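You operate a simulated robot arm through the tools that you are given. There is no shell and no other tool. Be economical: measure what you need, move in short steps, check, and stop when the job is done.

You run a simulated two-armed robot. Do the job below in one go: nothing can be reset, and whatever is moved stays where it is left.

JOB
On the top of the wide bench, fold the blue cloth in half, so that its two long edges meet.

It is judged by the outcome, as a careful person would: the job done as asked, and still so three seconds after it is handed in. It fails if anything else is knocked over, pushed out of place, dropped, spilled or broken. Flat cloth is picked up by pressing the open fingertips on it (5 to 10 N) and closing them slowly along it; thin cloth reads only 2 to 8 mm in the jaws.

ROBOT AND FRAMES
Two 7-joint arms with two-finger parallel grippers on one trunk, on a base that drives. Base frame: it is fixed to the floor where the robot stands at the start and does not move with it; the origin is under the middle of the robot, x ahead of it, y to its left, z up; the surface under the hand at the start is at about z = 0.85. Readings come in m, degrees, newtons and seconds.
The left shoulder is at the start at [0.07, 0.163, 1.095], the right one opposite. With the tool pointing down near the work surface each hand reaches from about 0.38 to 0.88 m from the robot's upright axis, wherever it stands, measured 20 degrees to its own side. Places, roughly: top of the wide bench [0.7, 1, 0.8]. Payload 3.43 kg a hand.
Tool frame (each hand has its own): the origin (TCP) lies between the finger pads and is the grasp point; the fingertips stand 0.034 m ahead of it; z points along the fingers, y is the line along which they close. The gripper opens to 0.128 m. The fingers are 0.024 m wide and 0.012 m thick; the gripper's body (0.048 by 0.13 m) begins 0.096 m behind the TCP.
Orientation is that of the tool frame in the base frame, as [roll, pitch, yaw] about the fixed x, y, z axes, in that order (R = Rz(yaw) Ry(pitch) Rx(roll)). With the fingers straight down and closing along the base's y, the tool's x points along the base's -x, its y along +y and its z along -z.

CONTROLS
- The arms move only by the tool jog_arm. It takes "left_steps", "right_steps" or both (then of equal length, played together; a hand with none holds still); each is a list of rows, each an object (a shift or turn left out is 0, a gripper value left out holds the last) with "offset": the shift along the tool's x, y, z in m, a list of three; "turn": the turn, a rotation vector about the tool's x, y, z in degrees, a list of three; "jaw": the gripper command, from -1 (fully open) to 1 (shut), values between in proportion. In form: [{"offset": [dx, dy, dz], "turn": [ax, ay, az], "jaw": jaw}, ...]. A call has 1 to 10 rows; each row is the pose to reach, as a shift and turn from the pose commanded when the call began, along the tool's axes at that moment. Each row takes 0.2 s and may step no farther than 0.05 m and 8.6 degrees from the row before; otherwise, or with a gripper value out of range, the whole call is refused. Where a pose cannot be reached the arm comes as near as it can. A force on the tool above 40 N (or 10 N above the force at the start of the call, whichever is more), or a blocked arm, ends the call early, and 0.2 s more pass. The fingers move at their own pace (about 0.153 m/s each) and stop on an object; they squeeze with about 41 N. The grip force told is the motor's: it shows also when the fingers shut on nothing. Time passes only in rows, and 0.2 s behind the last, so rows that repeat a pose let the fingers close. The reply holds the time, the measured pose of the TCP, the force on the tool along the base axes, the opening and the grip force, in the units named above and with some noise, with the torque about the TCP (base axes, N m) and any sound that the robot's microphone picked up, and new pictures: "views" is both (left out), scene, wrist or none (wrist: the cameras of the hands that moved).
- Cameras (640 x 400 px; columns grow to the right, rows downward): "scene" is now at [0.1245, -0.0245, 1.3052]; the picture's right is [-0.21, -0.98, 0.00], its down [-0.60, 0.13, -0.79] and it looks along [0.77, -0.16, -0.61] (base axes); focal length 288 px, centre (320, 200). "left" rides on the left gripper at [0.076, 0.011, -0.16] in its tool frame; the picture's right is [-0.15, 0.99, 0.00], its down [-0.88, -0.13, -0.46] and it looks along [-0.45, -0.07, 0.89] (tool axes); focal length 234 px, centre (320, 200). "right" rides on the right gripper at [0.076, -0.011, -0.16] in its tool frame; the picture's right is [0.15, 0.99, 0.00], its down [-0.88, 0.13, -0.46] and it looks along [-0.45, 0.07, 0.89] (tool axes); focal length 234 px, centre (320, 200). There is no depth. A picture from a camera that has moved, and an enlarged one, comes with that camera's place and axes in the base frame and with its lens. The place of the scene camera against the robot may be out by one fixed shift of up to 0.025 m in any direction.
- raise_lower(by): slides the trunk up (or, below 0, down) by that many m; the arms and the scene camera ride with it, the base frame stays. It gives what a move gives, with no picture.
- base_move(legs): drives the robot by 1 to 6 legs, each [ahead, left, turn to the left] in m, m and degrees, along the robot's own axes; the way and the turn of a leg run together, so that a leg with both is an arc; at most 1.5 m and 180 degrees a leg. The arms and the cameras ride along, it lands a little off, and it stops where it bumps. It gives what a move gives, and a new picture of the scene camera.
- pan_tilt(pan, tilt): turns the head with the scene camera to pan (to the left, within 86 degrees either way) and tilt (down, from -29 to 69), counted from straight ahead of the robot. It gives what a move gives, and a new picture of the scene camera.
- close_up(camera, box): a new picture of the part [left, top, right, bottom] of that camera's present view, enlarged. No time passes.
- sign_off(): hands the job in; it is judged then, once.

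Go step by step. Nothing tells you exact positions but the pictures and the camera data: compare them with the known pose of the tool, close in by small moves and look again before you grip or let go. The budget is 120 turns and 260 pictures, counting those below and the enlarged ones. Unless the task says otherwise, let go and move clear before handing in, and close with one line.

The tools are called after "Request:" as a command line: name --argument value ..., lists and objects as JSON in quotes. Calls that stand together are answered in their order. jog_arm: Moves the arms, as the interface text tells. Its arguments: {"type":"object","properties":{"left_steps":{"type":"array"},"right_steps":{"type":"array"},"views":{"type":"string","enum":["both","scene","wrist","none"]}},"required":[]} The other tools are called the same way: raise_lower (by) slides the trunk up or down; base_move (legs) drives the base; pan_tilt (pan, tilt) turns the head that bears the scene camera; close_up (camera, box) takes an enlarged picture of a part of a camera's view; sign_off () hands the job in.

At the start:

```text
time: 0.0
left_tcp_pos: [0.5888, 0.1246, 1.0033]
left_tcp_rot: [-179.9, -0.1, -180.0]
left_force: [0.3, 0.5, 0.1]
left_torque: [0.0, 0.01, 0.01]
left_grip_width: 0.128
left_grip_force: 0.0
right_tcp_pos: [0.4455, -0.2704, 1.0903]
right_tcp_rot: [180.0, 0.0, 179.9]
right_force: [0.5, -0.5, 0.6]
right_torque: [-0.02, 0.02, 0.02]
right_grip_width: 0.1279
right_grip_force: 0.0
trunk travel left (down, up): [-0.575, 0.365]
robot x, y, heading: [-0.0005, 0.0014, -0.1]
head pan, tilt: [-11.8, 37.8]
```

scene: 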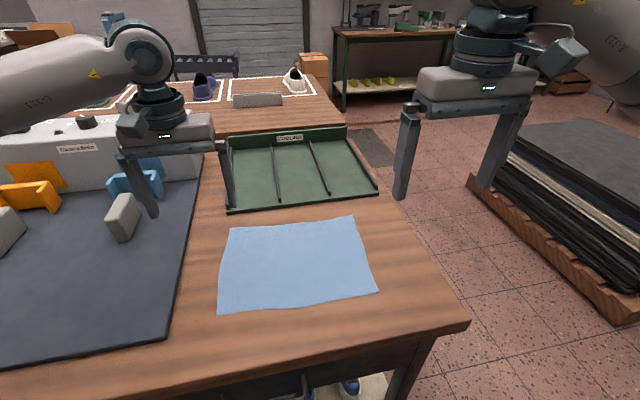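
right: 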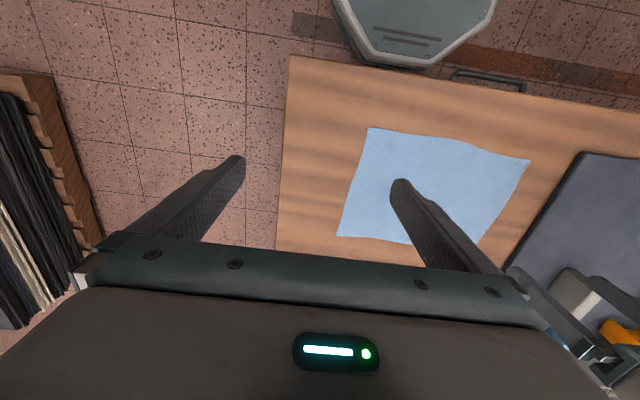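
left: 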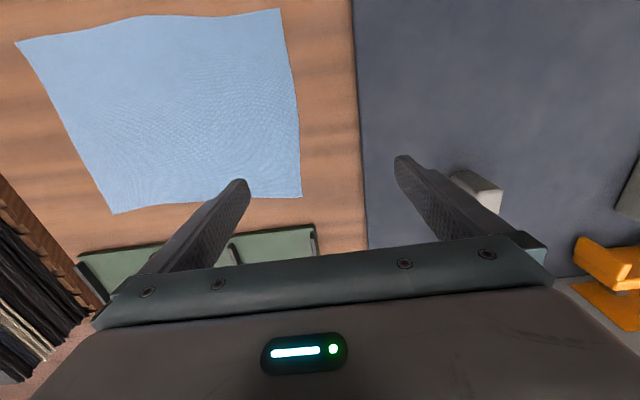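

The blue cloth lies flat in front of me. Its far corners are at about (0.66, 0.085) and (0.645, -0.21) and its near corners at about (0.44, 0.10) and (0.42, -0.195), with the surface near z 0.85. The long edges run along y, so I'll take the far edge with both hands and fold it to the near one, starting by hovering over the far corners.

Request:
jog_arm --left_steps '[{"offset": [-0.01, -0.012, 0.01], "jaw": 0.375}, {"offset": [-0.02, -0.024, 0.02]}, {"offset": [-0.03, -0.036, 0.03]}, {"offset": [-0.04, -0.048, 0.04]}, {"offset": [-0.05, -0.06, 0.05]}, {"offset": [-0.058, -0.072, 0.055]}, {"offset": [-0.058, -0.072, 0.055]}]' --right_steps '[{"offset": [-0.031, 0.015, 0.024], "jaw": 0.375}, {"offset": [-0.062, 0.03, 0.048]}, {"offset": [-0.093, 0.045, 0.072]}, {"offset": [-0.124, 0.06, 0.096]}, {"offset": [-0.155, 0.075, 0.12]}, {"offset": [-0.1885, 0.092, 0.142]}, {"offset": [-0.1885, 0.092, 0.142]}]'

```text
time: 1.6
left_tcp_pos: [0.6443, 0.0534, 0.9486]
left_tcp_rot: [-180.0, 0.0, -179.8]
left_force: [0.5, 0.0, 0.7]
left_torque: [-0.02, 0.0, -0.01]
left_grip_width: 0.0397
left_grip_force: 0.1
right_tcp_pos: [0.6338, -0.1795, 0.9473]
right_tcp_rot: [179.9, 0.0, 180.0]
right_force: [0.6, 0.8, 0.8]
right_torque: [0.03, -0.03, -0.02]
right_grip_width: 0.0399
right_grip_force: 0.1
trunk travel left (down, up): [-0.575, 0.365]
robot x, y, heading: [0.0021, -0.0019, 0.2]
head pan, tilt: [-11.8, 37.8]
camera scene: at [0.1235, -0.0246, 1.3053], right [-0.21, -0.98, 0.0], down [-0.6, 0.13, -0.79], along [0.77, -0.16, -0.61], focal length 288 px, centre (320, 200)
camera right: at [0.5573, -0.1917, 1.1079], right [-0.15, 0.99, 0.0], down [0.88, 0.13, 0.46], along [0.45, 0.07, -0.89], focal length 234 px, centre (320, 200)
camera left: at [0.5682, 0.0661, 1.1083], right [0.15, 0.99, 0.0], down [0.88, -0.13, 0.46], along [0.45, -0.07, -0.89], focal length 234 px, centre (320, 200)
```

scene: 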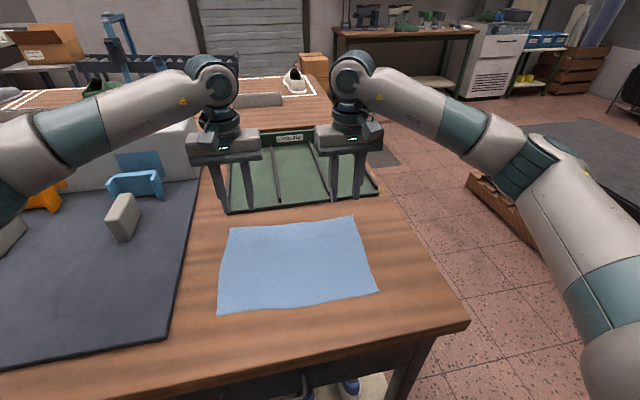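
right: 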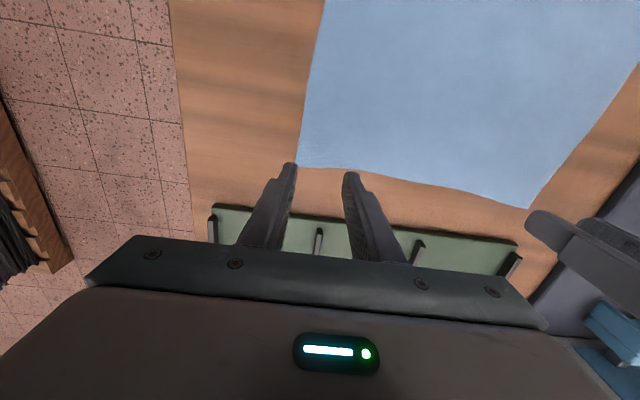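
left: 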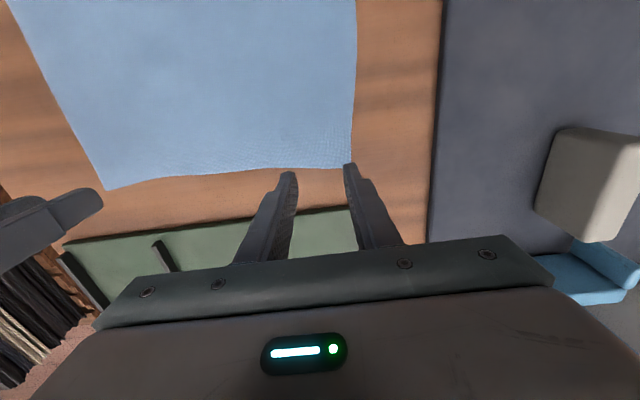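

Both hands are over the far corners and the corner estimates agree with the first views. Next I lower to just above the surface, shifting the right hand 1 cm inward.

Request:
jog_arm --left_steps '[{"offset": [0, -0.002, 0.025]}, {"offset": [0, -0.002, 0.045]}, {"offset": [0, -0.002, 0.056]}, {"offset": [0, -0.002, 0.056]}]' --right_steps '[{"offset": [0, 0.01, 0.025]}, {"offset": [0, 0.01, 0.045]}, {"offset": [0, 0.01, 0.055]}, {"offset": [0, 0.01, 0.055]}]'

```text
time: 2.6
left_tcp_pos: [0.6429, 0.0529, 0.8924]
left_tcp_rot: [-179.9, 0.0, -179.9]
left_force: [-0.4, 0.2, 0.2]
left_torque: [-0.01, -0.01, 0.03]
left_grip_width: 0.0397
left_grip_force: 0.1
right_tcp_pos: [0.6341, -0.1676, 0.8908]
right_tcp_rot: [-179.9, 0.1, -179.9]
right_force: [0.2, 0.9, 0.2]
right_torque: [0.0, -0.01, -0.01]
right_grip_width: 0.0398
right_grip_force: 0.0
trunk travel left (down, up): [-0.575, 0.365]
robot x, y, heading: [0.0015, -0.0015, -0.0]
head pan, tilt: [-11.8, 37.8]
camera scene: at [0.1243, -0.0246, 1.3052], right [-0.21, -0.98, 0.0], down [-0.6, 0.13, -0.79], along [0.77, -0.16, -0.61], focal length 288 px, centre (320, 200)
camera right: at [0.5574, -0.1809, 1.0514], right [-0.15, 0.99, 0.0], down [0.88, 0.13, 0.46], along [0.45, 0.07, -0.89], focal length 234 px, centre (320, 200)
camera left: at [0.5685, 0.0635, 1.0528], right [0.15, 0.99, 0.0], down [0.88, -0.13, 0.46], along [0.45, -0.07, -0.89], focal length 234 px, centre (320, 200)
```

scene: 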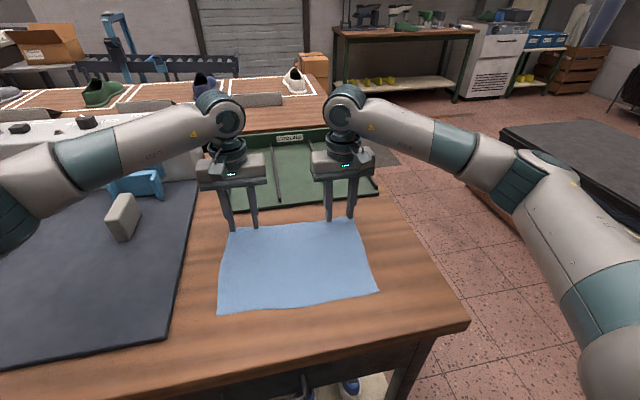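
right: 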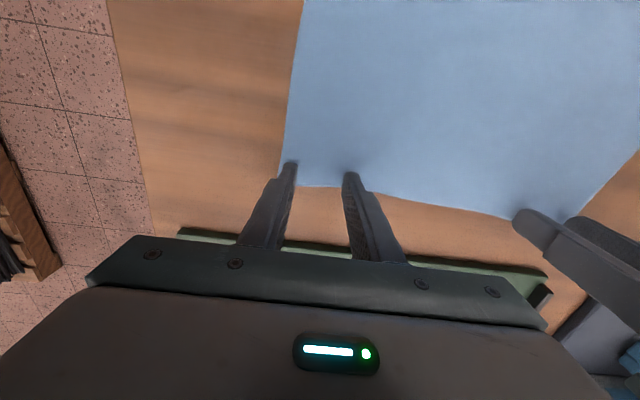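
left: 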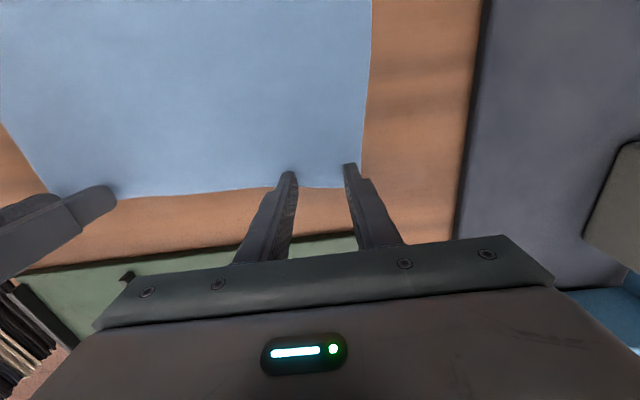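

The fingertips hover just inside the edge on both sides. Now I creep down until I feel contact.

Request:
jog_arm --left_steps '[{"offset": [0, 0, 0.003]}, {"offset": [0, 0, 0.006]}, {"offset": [0, 0, 0.008]}, {"offset": [0, 0, 0.008]}]' --right_steps '[{"offset": [0, 0, 0.002]}, {"offset": [0, 0, 0.005]}, {"offset": [0, 0, 0.007]}, {"offset": [0, 0, 0.007]}]' --views "none"

```text
time: 3.6
left_tcp_pos: [0.6449, 0.0498, 0.8852]
left_tcp_rot: [180.0, 0.0, -180.0]
left_force: [0.2, 0.2, 2.5]
left_torque: [0.06, 0.0, -0.01]
left_grip_width: 0.0399
left_grip_force: 0.1
right_tcp_pos: [0.6339, -0.1697, 0.8859]
right_tcp_rot: [179.9, 0.0, 180.0]
right_force: [-0.3, 0.2, -0.1]
right_torque: [-0.02, 0.01, -0.02]
right_grip_width: 0.0401
right_grip_force: 0.2
trunk travel left (down, up): [-0.575, 0.365]
robot x, y, heading: [0.0066, 0.003, 0.1]
head pan, tilt: [-11.8, 37.8]
```

Request:
jog_arm --left_steps '[{"offset": [0, 0, 0.001]}, {"offset": [0, 0, 0.002]}, {"offset": [0, 0, 0.002]}]' --right_steps '[{"offset": [0, 0, 0.001]}, {"offset": [0, 0, 0.002]}, {"offset": [0, 0, 0.002]}]' --views "none"

```text
time: 4.4
left_tcp_pos: [0.6456, 0.0505, 0.8859]
left_tcp_rot: [179.9, 0.2, -179.9]
left_force: [2.2, 0.0, 15.9]
left_torque: [0.34, 0.0, -0.03]
left_grip_width: 0.0401
left_grip_force: 0.2
right_tcp_pos: [0.6325, -0.1693, 0.8845]
right_tcp_rot: [180.0, 0.2, 179.9]
right_force: [2.6, -0.2, 10.5]
right_torque: [-0.09, -0.09, 0.05]
right_grip_width: 0.0398
right_grip_force: 0.1
trunk travel left (down, up): [-0.575, 0.365]
robot x, y, heading: [-0.0013, 0.0011, -0.0]
head pan, tilt: [-11.8, 37.8]
```

Both hands are in contact, with the left pressing a bit hard. I ease off to about 8 N and close slowly.

Request:
jog_arm --left_steps '[{"offset": [0, 0, -0.001], "jaw": 0.375}, {"offset": [0, 0, -0.001], "jaw": 0.45}, {"offset": [0, 0, -0.001], "jaw": 0.52}, {"offset": [0, 0, -0.001], "jaw": 0.6}, {"offset": [0, 0, -0.001], "jaw": 0.68}, {"offset": [0, 0, -0.001], "jaw": 0.76}, {"offset": [0, 0, -0.001], "jaw": 0.84}, {"offset": [0, 0, -0.001], "jaw": 0.92}, {"offset": [0, 0, -0.001], "jaw": 1}, {"offset": [0, 0, -0.001], "jaw": 1}]' --right_steps '[{"offset": [0, 0, -0.0003], "jaw": 0.375}, {"offset": [0, 0, -0.0003], "jaw": 0.45}, {"offset": [0, 0, -0.0003], "jaw": 0.52}, {"offset": [0, 0, -0.0003], "jaw": 0.6}, {"offset": [0, 0, -0.0003], "jaw": 0.68}, {"offset": [0, 0, -0.0003], "jaw": 0.76}, {"offset": [0, 0, -0.0003], "jaw": 0.84}, {"offset": [0, 0, -0.0003], "jaw": 0.92}, {"offset": [0, 0, -0.0003], "jaw": 1}, {"offset": [0, 0, -0.0003], "jaw": 1}]'

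```text
time: 6.6
left_tcp_pos: [0.6441, 0.0503, 0.8853]
left_tcp_rot: [-179.8, 0.2, 179.9]
left_force: [0.7, -7.4, 1.8]
left_torque: [-0.25, 0.0, 0.08]
left_grip_width: 0.0017
left_grip_force: 36.9
right_tcp_pos: [0.6311, -0.1696, 0.8848]
right_tcp_rot: [180.0, 0.1, 180.0]
right_force: [0.4, 6.9, 17.8]
right_torque: [0.16, -0.04, -0.01]
right_grip_width: 0.0017
right_grip_force: 36.7
trunk travel left (down, up): [-0.575, 0.365]
robot x, y, heading: [0.0006, 0.0008, 0.2]
head pan, tilt: [-11.8, 37.8]
camera scene: at [0.1224, -0.024, 1.3055], right [-0.21, -0.98, 0.0], down [-0.6, 0.13, -0.79], along [0.77, -0.16, -0.61], focal length 288 px, centre (320, 200)
camera right: at [0.5557, -0.1806, 1.0448], right [-0.15, 0.99, 0.0], down [0.88, 0.13, 0.46], along [0.45, 0.07, -0.89], focal length 234 px, centre (320, 200)
camera left: at [0.568, 0.0623, 1.0452], right [0.15, 0.99, 0.0], down [0.88, -0.13, 0.46], along [0.45, -0.07, -0.89], focal length 234 px, centre (320, 200)
```

scene: 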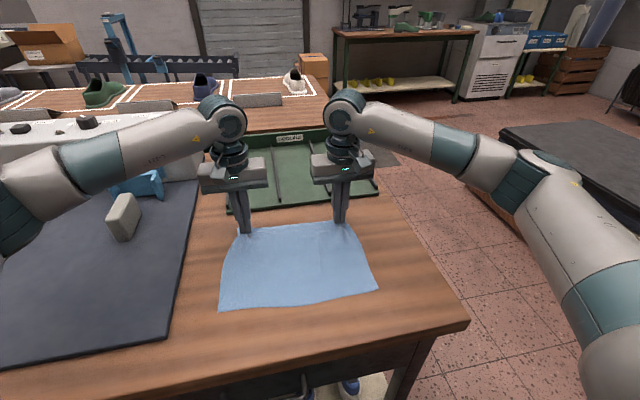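
right: 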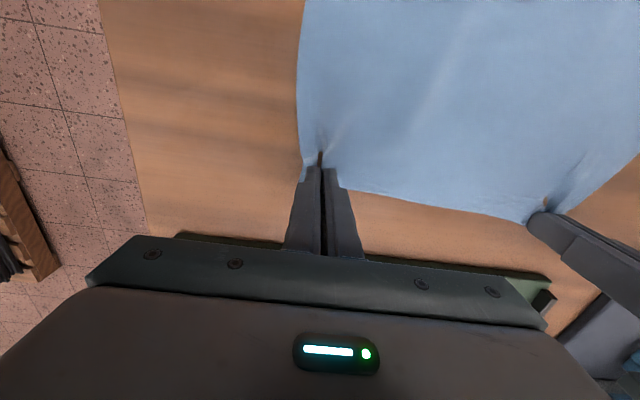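
left: 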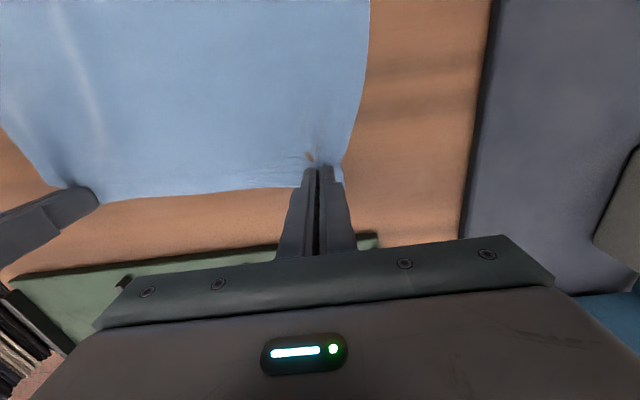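

The cloth bunches into both jaws. I'll test the grip with a small lift.

Request:
jog_arm --left_steps '[{"offset": [0.001, 0, -0.01], "jaw": 1}, {"offset": [0.003, 0, -0.02]}, {"offset": [0.005, 0, -0.03]}, {"offset": [0.005, 0, -0.03]}]' --right_steps '[{"offset": [0.001, 0, -0.01], "jaw": 1}, {"offset": [0.003, 0, -0.02]}, {"offset": [0.005, 0, -0.03]}, {"offset": [0.005, 0, -0.03]}]'

```text
time: 7.6
left_tcp_pos: [0.6424, 0.0513, 0.9137]
left_tcp_rot: [-180.0, 0.1, 180.0]
left_force: [-0.7, -8.8, 0.2]
left_torque: [-0.31, 0.04, 0.07]
left_grip_width: 0.0017
left_grip_force: 36.3
right_tcp_pos: [0.6283, -0.1682, 0.913]
right_tcp_rot: [180.0, -0.1, -180.0]
right_force: [0.0, 9.5, 0.0]
right_torque: [0.3, 0.01, -0.02]
right_grip_width: 0.0017
right_grip_force: 36.4
trunk travel left (down, up): [-0.575, 0.365]
robot x, y, heading: [-0.0, -0.0007, 0.0]
head pan, tilt: [-11.8, 37.8]
camera scene: at [0.1246, -0.0243, 1.3052], right [-0.21, -0.98, 0.0], down [-0.6, 0.13, -0.79], along [0.77, -0.16, -0.61], focal length 288 px, centre (320, 200)
camera right: at [0.5523, -0.1804, 1.0729], right [-0.15, 0.99, 0.0], down [0.88, 0.13, 0.46], along [0.45, 0.07, -0.89], focal length 234 px, centre (320, 200)
camera left: at [0.5647, 0.0635, 1.0737], right [0.15, 0.99, 0.0], down [0.88, -0.13, 0.46], along [0.45, -0.07, -0.89], focal length 234 px, centre (320, 200)
```

scene: 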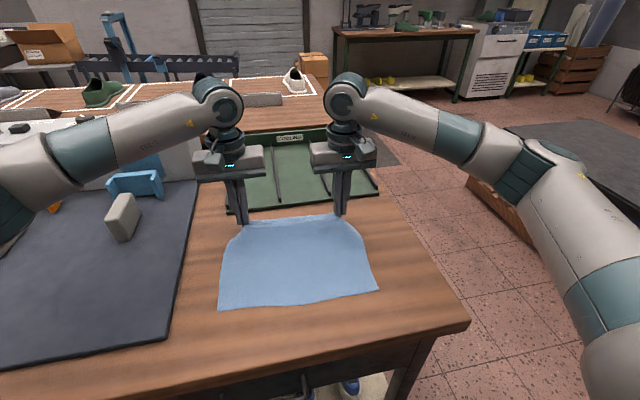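
right: 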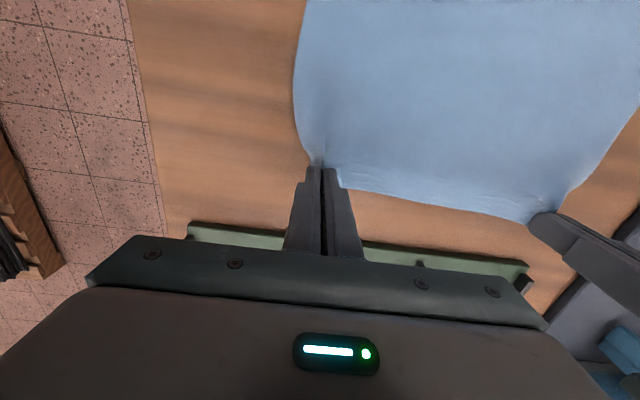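
left: 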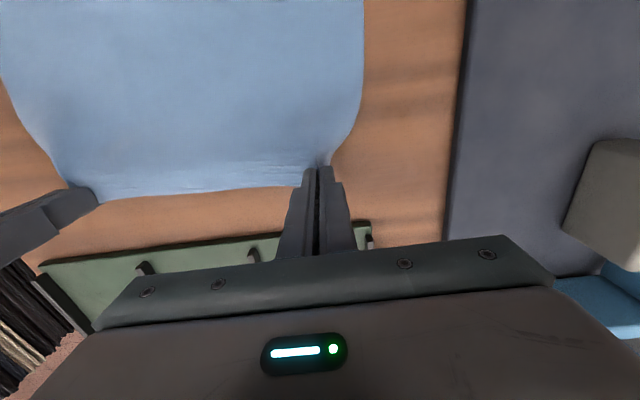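

Both hands hold the edge. But the strip in the jaws would end up curled the wrong way unless the hands tip during the fold, which needs more room for the wrists. I'll lay it back, spread the fingers to flatten it, lift off, and later back the base up a little.

Request:
jog_arm --left_steps '[{"offset": [-0.003, 0, 0.01]}, {"offset": [-0.005, 0, 0.02]}, {"offset": [-0.005, 0, 0.029]}, {"offset": [-0.005, 0, 0.029], "jaw": 0.9}, {"offset": [-0.005, 0, 0.029], "jaw": 0.75}, {"offset": [-0.005, 0, 0.029], "jaw": 0.6}, {"offset": [-0.005, 0, 0.029], "jaw": 0.45}, {"offset": [-0.005, 0, 0.029], "jaw": 0.375}, {"offset": [-0.005, 0, 0.0]}, {"offset": [-0.005, 0, -0.04]}]' --right_steps '[{"offset": [-0.003, 0, 0.01]}, {"offset": [-0.005, 0, 0.02]}, {"offset": [-0.005, 0, 0.029]}, {"offset": [-0.005, 0, 0.029], "jaw": 0.9}, {"offset": [-0.005, 0, 0.029], "jaw": 0.75}, {"offset": [-0.005, 0, 0.029], "jaw": 0.6}, {"offset": [-0.005, 0, 0.029], "jaw": 0.45}, {"offset": [-0.005, 0, 0.029], "jaw": 0.375}, {"offset": [-0.005, 0, 0.0]}, {"offset": [-0.005, 0, -0.04]}]'

Request:
base_move --legs '[[-0.14, 0, 0]]'

```text
time: 9.8
left_tcp_pos: [0.6435, 0.0528, 0.9536]
left_tcp_rot: [180.0, 0.0, -180.0]
left_force: [0.3, 0.0, -1.0]
left_torque: [0.02, -0.04, 0.01]
left_grip_width: 0.0403
left_grip_force: 0.1
right_tcp_pos: [0.63, -0.1685, 0.957]
right_tcp_rot: [-179.9, 0.0, -179.9]
right_force: [0.0, 0.2, 0.2]
right_torque: [0.01, -0.02, 0.01]
right_grip_width: 0.0398
right_grip_force: 0.0
trunk travel left (down, up): [-0.575, 0.365]
robot x, y, heading: [0.0015, -0.002, -0.1]
head pan, tilt: [-11.8, 37.8]
camera scene: at [0.1228, -0.0242, 1.3052], right [-0.21, -0.98, 0.0], down [-0.6, 0.13, -0.79], along [0.77, -0.16, -0.61], focal length 288 px, centre (320, 200)
camera right: at [0.5535, -0.1806, 1.1172], right [-0.15, 0.99, 0.0], down [0.88, 0.13, 0.46], along [0.45, 0.07, -0.89], focal length 234 px, centre (320, 200)
camera left: at [0.5668, 0.0651, 1.1136], right [0.14, 0.99, 0.0], down [0.88, -0.13, 0.46], along [0.45, -0.07, -0.89], focal length 234 px, centre (320, 200)
```

scene: 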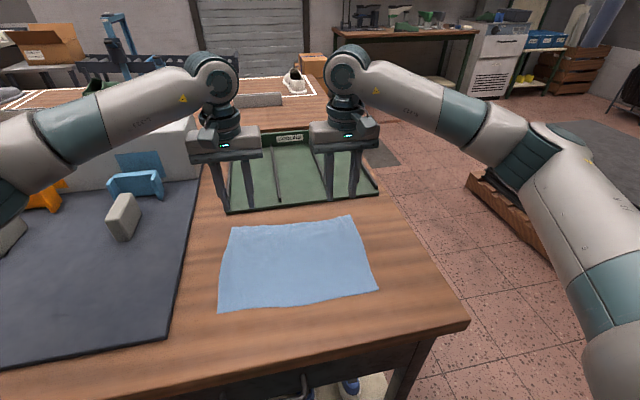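
right: 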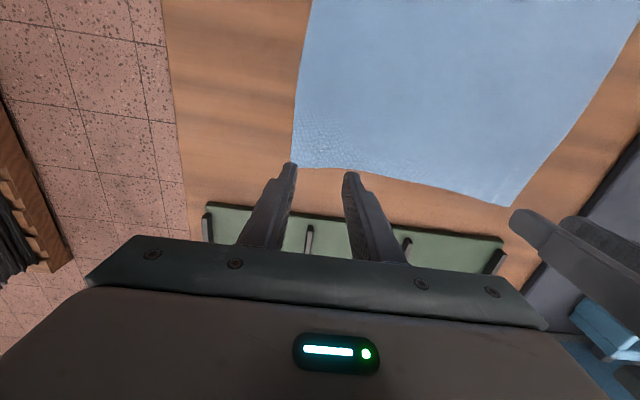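
left: 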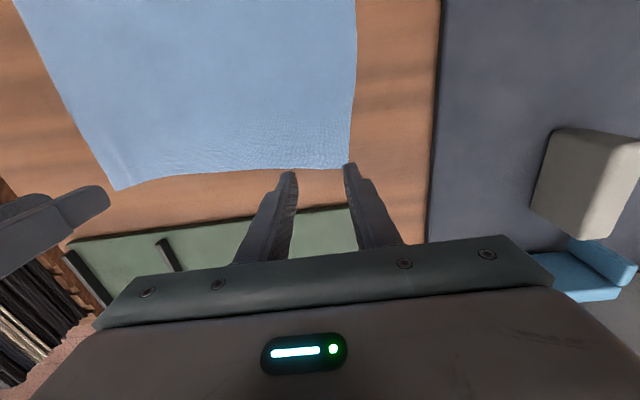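

```text
time: 11.1
left_tcp_pos: [0.505, 0.0547, 0.9525]
left_tcp_rot: [-180.0, 0.0, -179.8]
left_force: [0.4, -0.2, -0.1]
left_torque: [-0.02, -0.01, 0.01]
left_grip_width: 0.04
left_grip_force: 0.0
right_tcp_pos: [0.4917, -0.1675, 0.956]
right_tcp_rot: [-180.0, 0.0, -179.7]
right_force: [0.9, 0.0, 0.1]
right_torque: [0.01, -0.02, 0.02]
right_grip_width: 0.0401
right_grip_force: 0.0
trunk travel left (down, up): [-0.575, 0.365]
robot x, y, heading: [-0.1383, -0.0011, 0.1]
head pan, tilt: [-11.8, 37.8]
camera scene: at [-0.0156, -0.0243, 1.3052], right [-0.2, -0.98, 0.0], down [-0.6, 0.12, -0.79], along [0.77, -0.16, -0.61], focal length 288 px, centre (320, 200)
```

scene: 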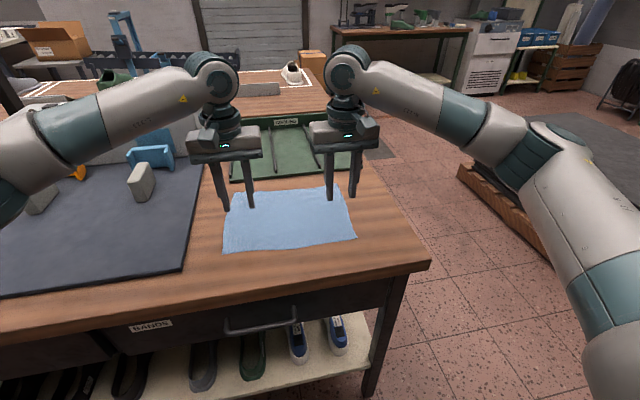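

The cloth is back flat, nearly unchanged. Before gripping again I test in the air whether the hands can tip about 50° (fingers forward-down) near the fold's end pose.

Request:
jog_arm --left_steps '[{"offset": [0.01, 0, 0], "turn": [0, -8.5, 0]}, {"offset": [0.02, 0, 0], "turn": [0, -17, 0]}, {"offset": [0.03, 0, 0], "turn": [0, -25.5, 0]}, {"offset": [0.04, 0, 0], "turn": [0, -34, 0]}, {"offset": [0.05, 0, 0], "turn": [0, -42.5, 0]}, {"offset": [0.058, 0, 0], "turn": [0, -51, 0]}, {"offset": [0.058, 0, 0.02], "turn": [0, -55, 0]}, {"offset": [0.058, 0, 0.02], "turn": [0, -55, 0]}]' --right_steps '[{"offset": [0.01, 0, 0], "turn": [0, -8.5, 0]}, {"offset": [0.02, 0, 0], "turn": [0, -17, 0]}, {"offset": [0.03, 0, 0], "turn": [0, -25.5, 0]}, {"offset": [0.04, 0, 0], "turn": [0, -34, 0]}, {"offset": [0.05, 0, 0], "turn": [0, -42.5, 0]}, {"offset": [0.055, 0, 0], "turn": [0, -51, 0]}, {"offset": [0.055, 0, 0.02], "turn": [0, -55, 0]}, {"offset": [0.055, 0, 0.02], "turn": [0, -55, 0]}]'

```text
time: 12.9
left_tcp_pos: [0.4452, 0.0538, 0.9329]
left_tcp_rot: [-180.0, 55.2, -179.8]
left_force: [0.1, -0.4, 0.1]
left_torque: [-0.01, 0.01, -0.02]
left_grip_width: 0.0398
left_grip_force: 0.0
right_tcp_pos: [0.4363, -0.1662, 0.9367]
right_tcp_rot: [179.9, 55.2, -179.9]
right_force: [-0.4, -0.4, -0.2]
right_torque: [-0.01, 0.0, -0.01]
right_grip_width: 0.0398
right_grip_force: 0.2
trunk travel left (down, up): [-0.575, 0.365]
robot x, y, heading: [-0.1424, 0.001, 0.3]
head pan, tilt: [-11.8, 37.8]
camera scene: at [-0.016, -0.0241, 1.3053], right [-0.2, -0.98, 0.0], down [-0.6, 0.12, -0.79], along [0.77, -0.16, -0.61], focal length 288 px, centre (320, 200)
camera right: at [0.2621, -0.1791, 0.967], right [-0.09, 0.99, -0.12], down [0.13, 0.13, 0.98], along [0.99, 0.07, -0.14], focal length 234 px, centre (320, 200)
camera left: at [0.2705, 0.0658, 0.9619], right [0.08, 0.99, 0.12], down [0.13, -0.13, 0.98], along [0.99, -0.06, -0.14], focal length 234 px, centre (320, 200)
```

scene: 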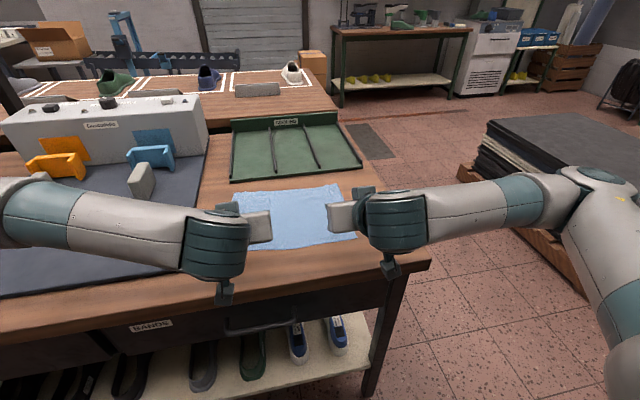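
right: 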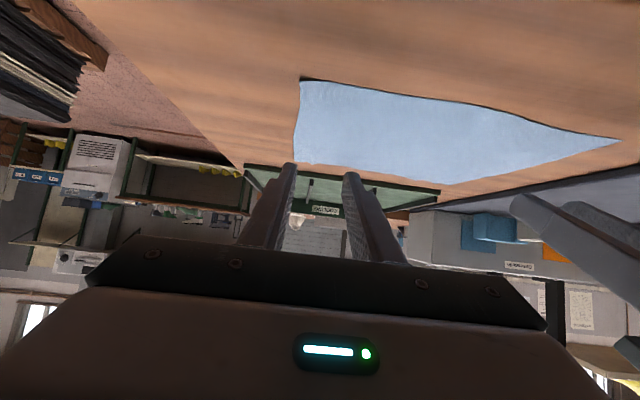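
left: 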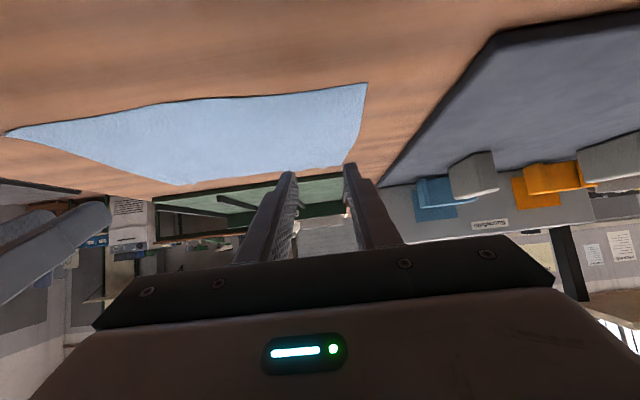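

The 55° tip is reachable on both arms. I bring them back upright over the far edge, this time gripping only about 1.5 cm of hem.

Request:
jog_arm --left_steps '[{"offset": [-0.0194, 0, 0.0227], "turn": [0, 7.86, 0]}, {"offset": [-0.0389, 0, 0.0454], "turn": [0, 15.7, 0]}, {"offset": [-0.0583, 0, 0.0681], "turn": [0, 23.6, 0]}, {"offset": [-0.0777, 0, 0.0909], "turn": [0, 31.4, 0]}, {"offset": [-0.0971, 0, 0.1136], "turn": [0, 39.3, 0]}, {"offset": [-0.1166, 0, 0.1363], "turn": [0, 47.1, 0]}, {"offset": [-0.136, -0.001, 0.159], "turn": [0, 55, 0]}, {"offset": [-0.136, -0.001, 0.159], "turn": [0, 55, 0]}]' --right_steps '[{"offset": [-0.019, 0, 0.0221], "turn": [0, 7.86, 0]}, {"offset": [-0.038, 0, 0.0443], "turn": [0, 15.7, 0]}, {"offset": [-0.057, 0, 0.0664], "turn": [0, 23.6, 0]}, {"offset": [-0.076, 0, 0.0886], "turn": [0, 31.4, 0]}, {"offset": [-0.095, 0, 0.1107], "turn": [0, 39.3, 0]}, {"offset": [-0.114, 0, 0.1329], "turn": [0, 47.1, 0]}, {"offset": [-0.133, 0, 0.155], "turn": [0, 55, 0]}, {"offset": [-0.133, 0, 0.155], "turn": [0, 55, 0]}]'

```text
time: 14.7
left_tcp_pos: [0.6513, 0.0527, 0.9538]
left_tcp_rot: [-179.9, -0.1, -179.8]
left_force: [1.0, 0.9, 0.7]
left_torque: [-0.04, 0.02, 0.0]
left_grip_width: 0.04
left_grip_force: 0.1
right_tcp_pos: [0.6397, -0.1643, 0.9583]
right_tcp_rot: [-180.0, 0.0, -179.8]
right_force: [-0.5, -0.4, 0.1]
right_torque: [-0.01, -0.03, 0.03]
right_grip_width: 0.04
right_grip_force: 0.1
trunk travel left (down, up): [-0.575, 0.365]
robot x, y, heading: [-0.1383, -0.0004, 0.2]
head pan, tilt: [-11.8, 37.8]
camera scene: at [-0.0159, -0.0228, 1.3053], right [-0.2, -0.98, 0.0], down [-0.6, 0.12, -0.79], along [0.77, -0.16, -0.61], focal length 288 px, centre (320, 200)
camera right: at [0.5642, -0.1762, 1.1183], right [-0.15, 0.99, 0.0], down [0.88, 0.13, 0.45], along [0.45, 0.07, -0.89], focal length 234 px, centre (320, 200)
camera left: at [0.5761, 0.065, 1.1132], right [0.14, 0.99, 0.0], down [0.88, -0.13, 0.46], along [0.45, -0.07, -0.89], focal length 234 px, centre (320, 200)
```

scene: 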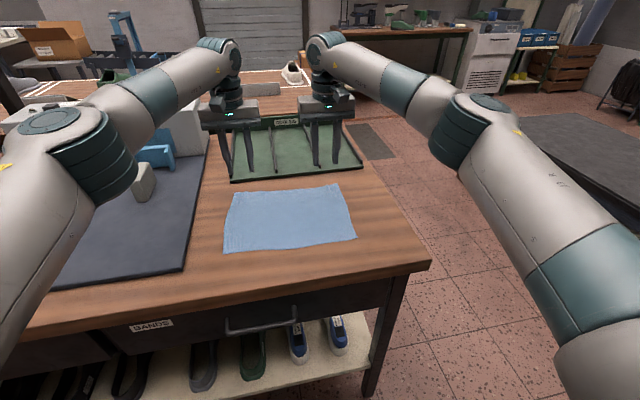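
right: 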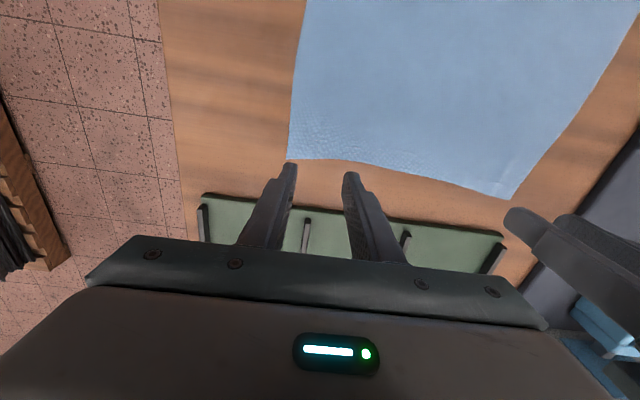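
left: 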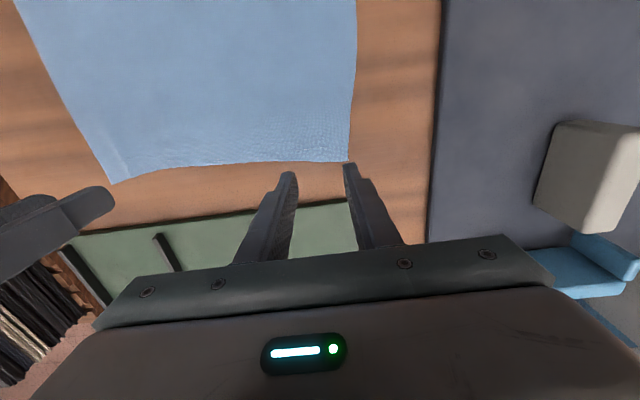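

Alignment looks right, with about 17 mm of hem under the fingers. I lower to contact.

Request:
jog_arm --left_steps '[{"offset": [0, 0, 0.03]}, {"offset": [0, 0, 0.055]}, {"offset": [0, 0, 0.064]}, {"offset": [0, 0, 0.067]}, {"offset": [0, 0, 0.0685]}, {"offset": [0, 0, 0.0685]}]' --right_steps '[{"offset": [0, 0.001, 0.03]}, {"offset": [0, 0.001, 0.055]}, {"offset": [0, 0.001, 0.067]}, {"offset": [0, 0.001, 0.071]}, {"offset": [0, 0.001, 0.0725]}, {"offset": [0, 0.001, 0.0725]}]' --views "none"

```text
time: 16.1
left_tcp_pos: [0.653, 0.0542, 0.8859]
left_tcp_rot: [-179.9, 0.1, -179.8]
left_force: [1.3, -0.9, 2.3]
left_torque: [0.0, 0.0, -0.01]
left_grip_width: 0.0399
left_grip_force: 0.0
right_tcp_pos: [0.6392, -0.1659, 0.8851]
right_tcp_rot: [180.0, 0.2, -179.9]
right_force: [2.1, -1.2, 9.4]
right_torque: [-0.15, -0.04, 0.01]
right_grip_width: 0.04
right_grip_force: 0.7
trunk travel left (down, up): [-0.575, 0.365]
robot x, y, heading: [-0.1374, -0.0024, -0.0]
head pan, tilt: [-11.8, 37.8]
```

Right presses 9 N and left 2 N. I press the left slightly more and close slowly while both hands drift inward so the edge isn't stretched.

Request:
jog_arm --left_steps '[{"offset": [0, 0, 0.0008], "jaw": 0.375}, {"offset": [0, -0.002, 0.0008], "jaw": 0.45}, {"offset": [0, -0.004, 0.0008], "jaw": 0.52}, {"offset": [0, -0.006, 0.0008], "jaw": 0.6}, {"offset": [0, -0.008, 0.0008], "jaw": 0.68}, {"offset": [0, -0.01, 0.0008], "jaw": 0.76}, {"offset": [0, -0.012, 0.0008], "jaw": 0.84}, {"offset": [0, -0.014, 0.0008], "jaw": 0.92}, {"offset": [0, -0.015, 0.0008], "jaw": 1}, {"offset": [0, -0.015, 0.0008], "jaw": 1}]' --right_steps '[{"offset": [0, 0, 0], "jaw": 0.375}, {"offset": [0, 0.002, 0], "jaw": 0.45}, {"offset": [0, 0.004, 0], "jaw": 0.52}, {"offset": [0, 0.006, 0], "jaw": 0.6}, {"offset": [0, 0.008, 0], "jaw": 0.68}, {"offset": [0, 0.01, 0], "jaw": 0.76}, {"offset": [0, 0.012, 0], "jaw": 0.84}, {"offset": [0, 0.014, 0], "jaw": 0.92}, {"offset": [0, 0.015, 0], "jaw": 1}, {"offset": [0, 0.015, 0], "jaw": 1}]'

```text
time: 18.3
left_tcp_pos: [0.6519, 0.0393, 0.8855]
left_tcp_rot: [-180.0, 0.2, -179.9]
left_force: [-1.0, 3.3, 16.0]
left_torque: [0.13, 0.09, -0.02]
left_grip_width: 0.002
left_grip_force: 36.3
right_tcp_pos: [0.6391, -0.1515, 0.8856]
right_tcp_rot: [180.0, 0.1, -179.8]
right_force: [-0.1, -0.7, 2.8]
right_torque: [0.01, 0.01, 0.03]
right_grip_width: 0.0019
right_grip_force: 36.9
trunk travel left (down, up): [-0.575, 0.365]
robot x, y, heading: [-0.1422, -0.0026, 0.4]
head pan, tilt: [-11.8, 37.8]
camera scene: at [-0.0177, -0.024, 1.3055], right [-0.2, -0.98, 0.0], down [-0.6, 0.12, -0.79], along [0.77, -0.16, -0.61], focal length 288 px, centre (320, 200)
camera right: at [0.5619, -0.1629, 1.0451], right [-0.15, 0.99, 0.0], down [0.88, 0.13, 0.46], along [0.45, 0.07, -0.89], focal length 234 px, centre (320, 200)
camera left: at [0.5763, 0.0508, 1.0449], right [0.14, 0.99, 0.0], down [0.88, -0.13, 0.46], along [0.45, -0.06, -0.89], focal length 234 px, centre (320, 200)
```

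scene: 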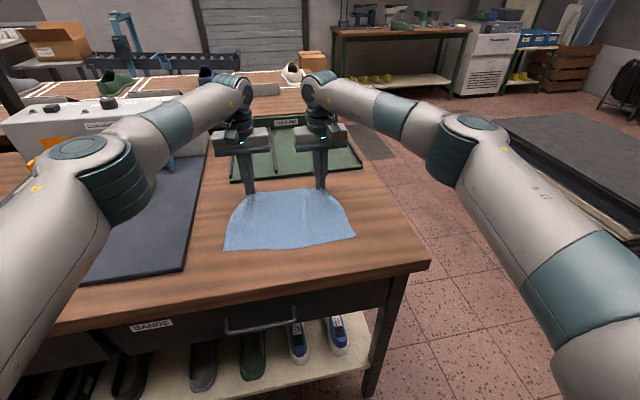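
right: 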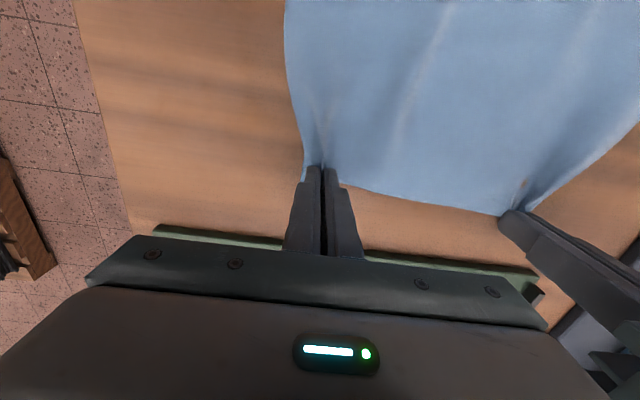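
left: 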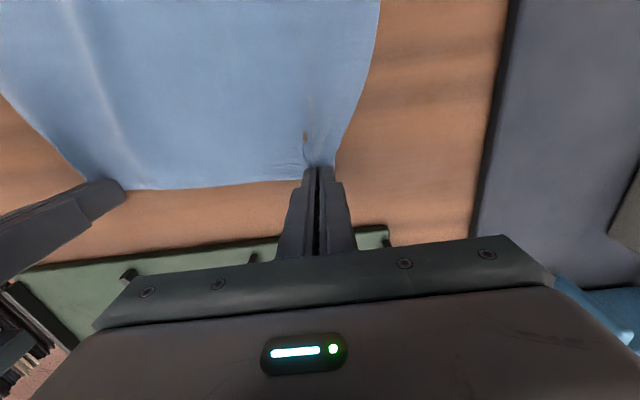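

Both hands hold the hem. I now swing it over in an arc, tipping the hands as it goes, and stop about 1 cm above the near edge.

Request:
jog_arm --left_steps '[{"offset": [0.0078, 0.0013, -0.0313], "turn": [0, -5.5, 0], "jaw": 1}, {"offset": [0.0245, 0.0026, -0.0557], "turn": [0, -11, 0]}, {"offset": [0.0485, 0.004, -0.0748], "turn": [0, -16.5, 0]}, {"offset": [0.0779, 0.0053, -0.0868], "turn": [0, -22, 0]}, {"offset": [0.1101, 0.0066, -0.0907], "turn": [0, -27.5, 0]}, {"offset": [0.1421, 0.008, -0.0858], "turn": [0, -33, 0]}, {"offset": [0.1715, 0.0093, -0.0728], "turn": [0, -38.5, 0]}, {"offset": [0.1952, 0.0106, -0.0528], "turn": [0, -44, 0]}, {"offset": [0.2115, 0.012, -0.0275], "turn": [0, -49.5, 0]}, {"offset": [0.219, 0.0133, -0.0053], "turn": [0, -55, 0]}]' --right_steps '[{"offset": [0.0078, 0.0013, -0.0313], "turn": [0, -5.5, 0], "jaw": 1}, {"offset": [0.0245, 0.0026, -0.0557], "turn": [0, -11, 0]}, {"offset": [0.0485, 0.004, -0.0748], "turn": [0, -16.5, 0]}, {"offset": [0.0779, 0.0053, -0.0868], "turn": [0, -22, 0]}, {"offset": [0.1101, 0.0066, -0.0907], "turn": [0, -27.5, 0]}, {"offset": [0.1421, 0.008, -0.0858], "turn": [0, -33, 0]}, {"offset": [0.1715, 0.0093, -0.0728], "turn": [0, -38.5, 0]}, {"offset": [0.1952, 0.0106, -0.0528], "turn": [0, -44, 0]}, {"offset": [0.2115, 0.012, -0.0275], "turn": [0, -49.5, 0]}, {"offset": [0.219, 0.0133, -0.0053], "turn": [0, -55, 0]}]'

```text
time: 20.5
left_tcp_pos: [0.4345, 0.0518, 0.8905]
left_tcp_rot: [-179.9, 55.1, -179.7]
left_force: [0.2, 0.0, -0.1]
left_torque: [0.02, -0.01, -0.01]
left_grip_width: 0.0017
left_grip_force: 37.3
right_tcp_pos: [0.4203, -0.1371, 0.8896]
right_tcp_rot: [179.9, 55.1, -179.9]
right_force: [0.1, -0.1, -0.3]
right_torque: [0.0, -0.02, -0.03]
right_grip_width: 0.002
right_grip_force: 36.9
trunk travel left (down, up): [-0.575, 0.365]
robot x, y, heading: [-0.14, 0.0008, 0.2]
head pan, tilt: [-11.8, 37.8]
camera scene: at [-0.0147, -0.0246, 1.3053], right [-0.2, -0.98, 0.0], down [-0.6, 0.12, -0.79], along [0.77, -0.16, -0.61], focal length 288 px, centre (320, 200)
camera right: at [0.2461, -0.15, 0.9192], right [-0.09, 0.99, -0.12], down [0.13, 0.13, 0.98], along [0.99, 0.07, -0.14], focal length 234 px, centre (320, 200)
camera left: at [0.2595, 0.0617, 0.9212], right [0.08, 0.99, 0.12], down [0.13, -0.13, 0.98], along [0.99, -0.06, -0.14], focal length 234 px, centre (320, 200)
```

scene: 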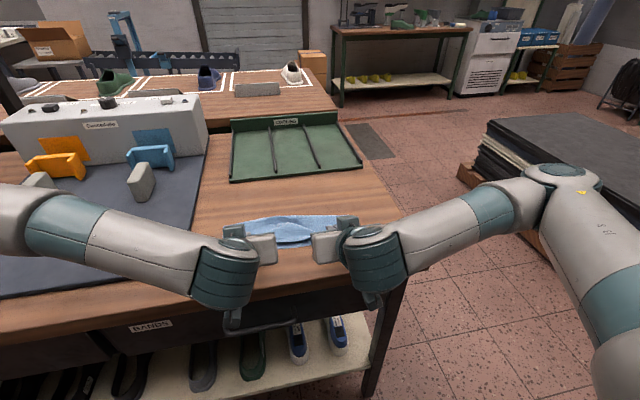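
right: 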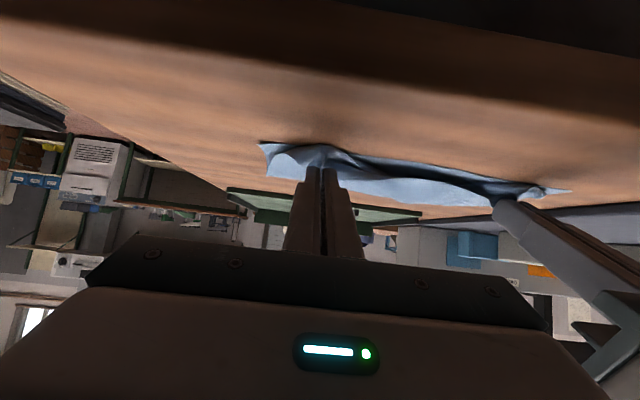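
left: 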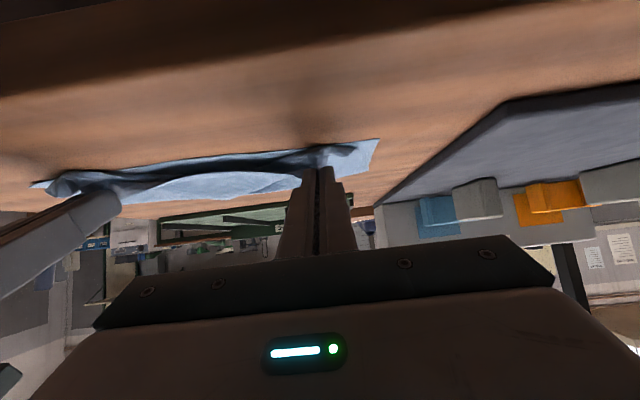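

The fold has come over cleanly. I'll look closer at the edge relation before letting go.

Request:
close_up --camera "right" --box '[240, 120, 600, 230]'

Request:
close_up --camera "scene" --box '[210, 190, 370, 290]'

```text
1.78 times, centred on (420, 175) of right
camera zoom: at [0.2461, -0.15, 0.9192], right [-0.09, 0.99, -0.12], down [0.13, 0.13, 0.98], along [0.99, 0.07, -0.14], focal length 416 px, centre (142, 244)
```

zoom: 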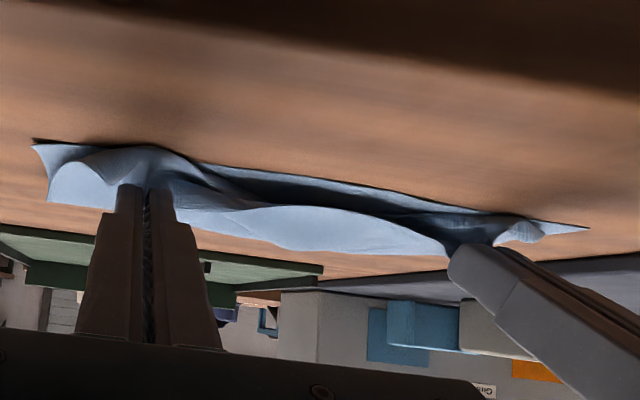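

```text
4.00 times, centred on (290, 240) of scene
camera zoom: at [-0.0147, -0.0246, 1.3053], right [-0.2, -0.98, 0.0], down [-0.6, 0.12, -0.79], along [0.77, -0.16, -0.61], focal length 1154 px, centre (440, 40)
```

zoom: 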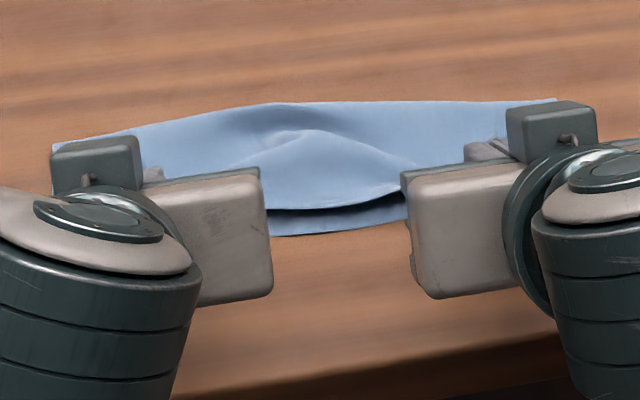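

The upper edge hangs roughly over the lower one. I lower to about 4 mm clearance and spread the hands 1 cm each outward to take up the slack in the edge.

Request:
jog_arm --left_steps '[{"offset": [0.0, 0.005, 0]}, {"offset": [0.003, 0.01, 0]}, {"offset": [0.0064, 0.01, -0.0004]}, {"offset": [0.0064, 0.01, -0.0004]}]' --right_steps '[{"offset": [0.0, -0.005, 0]}, {"offset": [0.003, -0.01, 0]}, {"offset": [0.0064, -0.01, -0.0004]}, {"offset": [0.0064, -0.01, -0.0004]}]'

Request:
close_up --camera "left" --box '[20, 110, 400, 230]'

Request:
close_up --camera "right" --box '[230, 110, 600, 230]'

```text
time: 21.5
left_tcp_pos: [0.4316, 0.0622, 0.886]
left_tcp_rot: [-179.9, 54.9, -179.8]
left_force: [0.0, -7.6, 0.7]
left_torque: [-0.14, -0.02, -0.18]
left_grip_width: 0.0015
left_grip_force: 36.4
right_tcp_pos: [0.4164, -0.148, 0.8846]
right_tcp_rot: [179.7, 55.0, -179.8]
right_force: [1.3, 7.0, 0.1]
right_torque: [0.15, -0.06, 0.18]
right_grip_width: 0.0019
right_grip_force: 36.6
trunk travel left (down, up): [-0.575, 0.365]
robot x, y, heading: [-0.1375, 0.0018, 0.3]
head pan, tilt: [-11.8, 37.8]
camera scene: at [-0.0154, -0.0242, 1.3052], right [-0.2, -0.98, 0.0], down [-0.6, 0.12, -0.79], along [0.77, -0.16, -0.61], focal length 288 px, centre (320, 200)
camera right: at [0.2418, -0.1599, 0.9141], right [-0.09, 0.99, -0.12], down [0.13, 0.13, 0.98], along [0.99, 0.07, -0.14], focal length 234 px, centre (320, 200)
camera left: at [0.2559, 0.0724, 0.9157], right [0.08, 0.99, 0.12], down [0.13, -0.13, 0.98], along [0.99, -0.06, -0.14], focal length 234 px, centre (320, 200)
```

scene: 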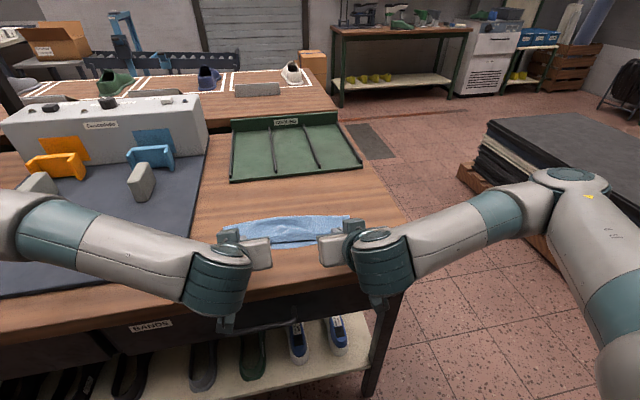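
right: 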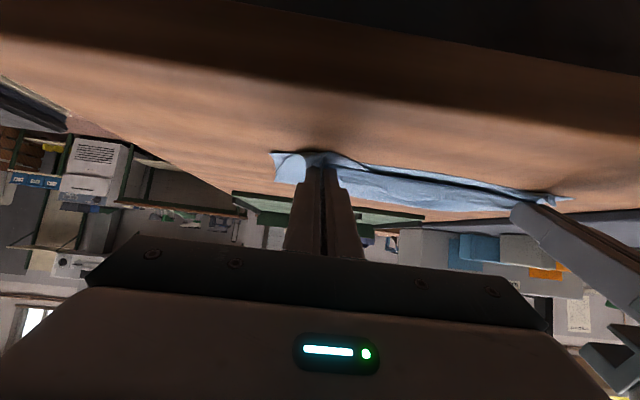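
left: 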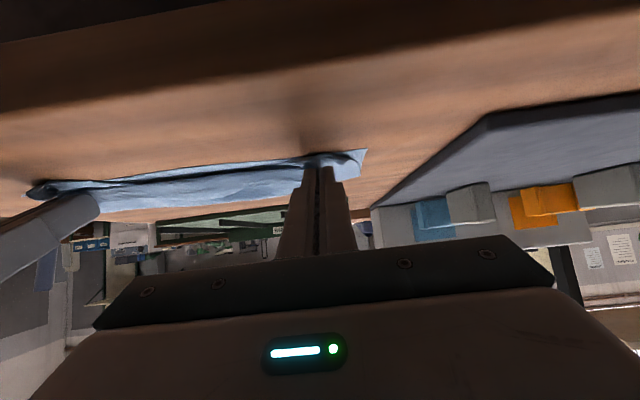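

```text
1.68 times, centred on (210, 170) of left
camera zoom: at [0.2559, 0.0724, 0.9157], right [0.08, 0.99, 0.12], down [0.13, -0.13, 0.98], along [0.99, -0.06, -0.14], focal length 394 px, centre (505, 250)
```

zoom: 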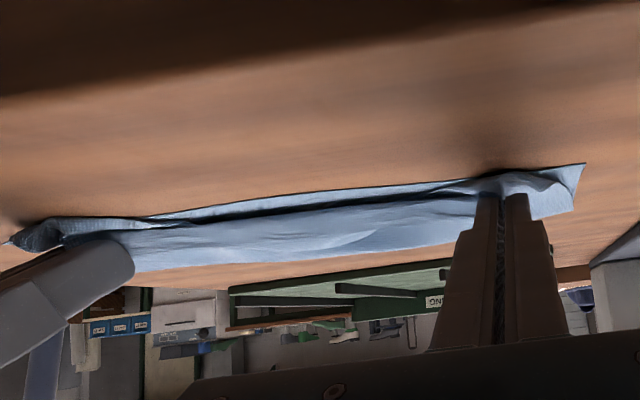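

```text
1.73 times, centred on (415, 170) of right
camera zoom: at [0.2418, -0.1599, 0.9141], right [-0.09, 0.99, -0.12], down [0.13, 0.13, 0.98], along [0.99, 0.07, -0.14], focal length 405 px, centre (156, 252)
```

zoom: 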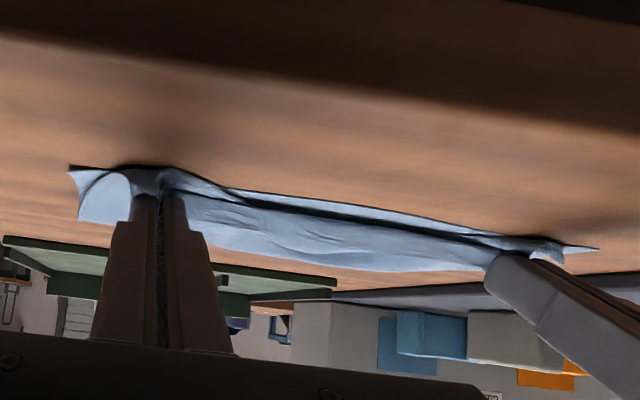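

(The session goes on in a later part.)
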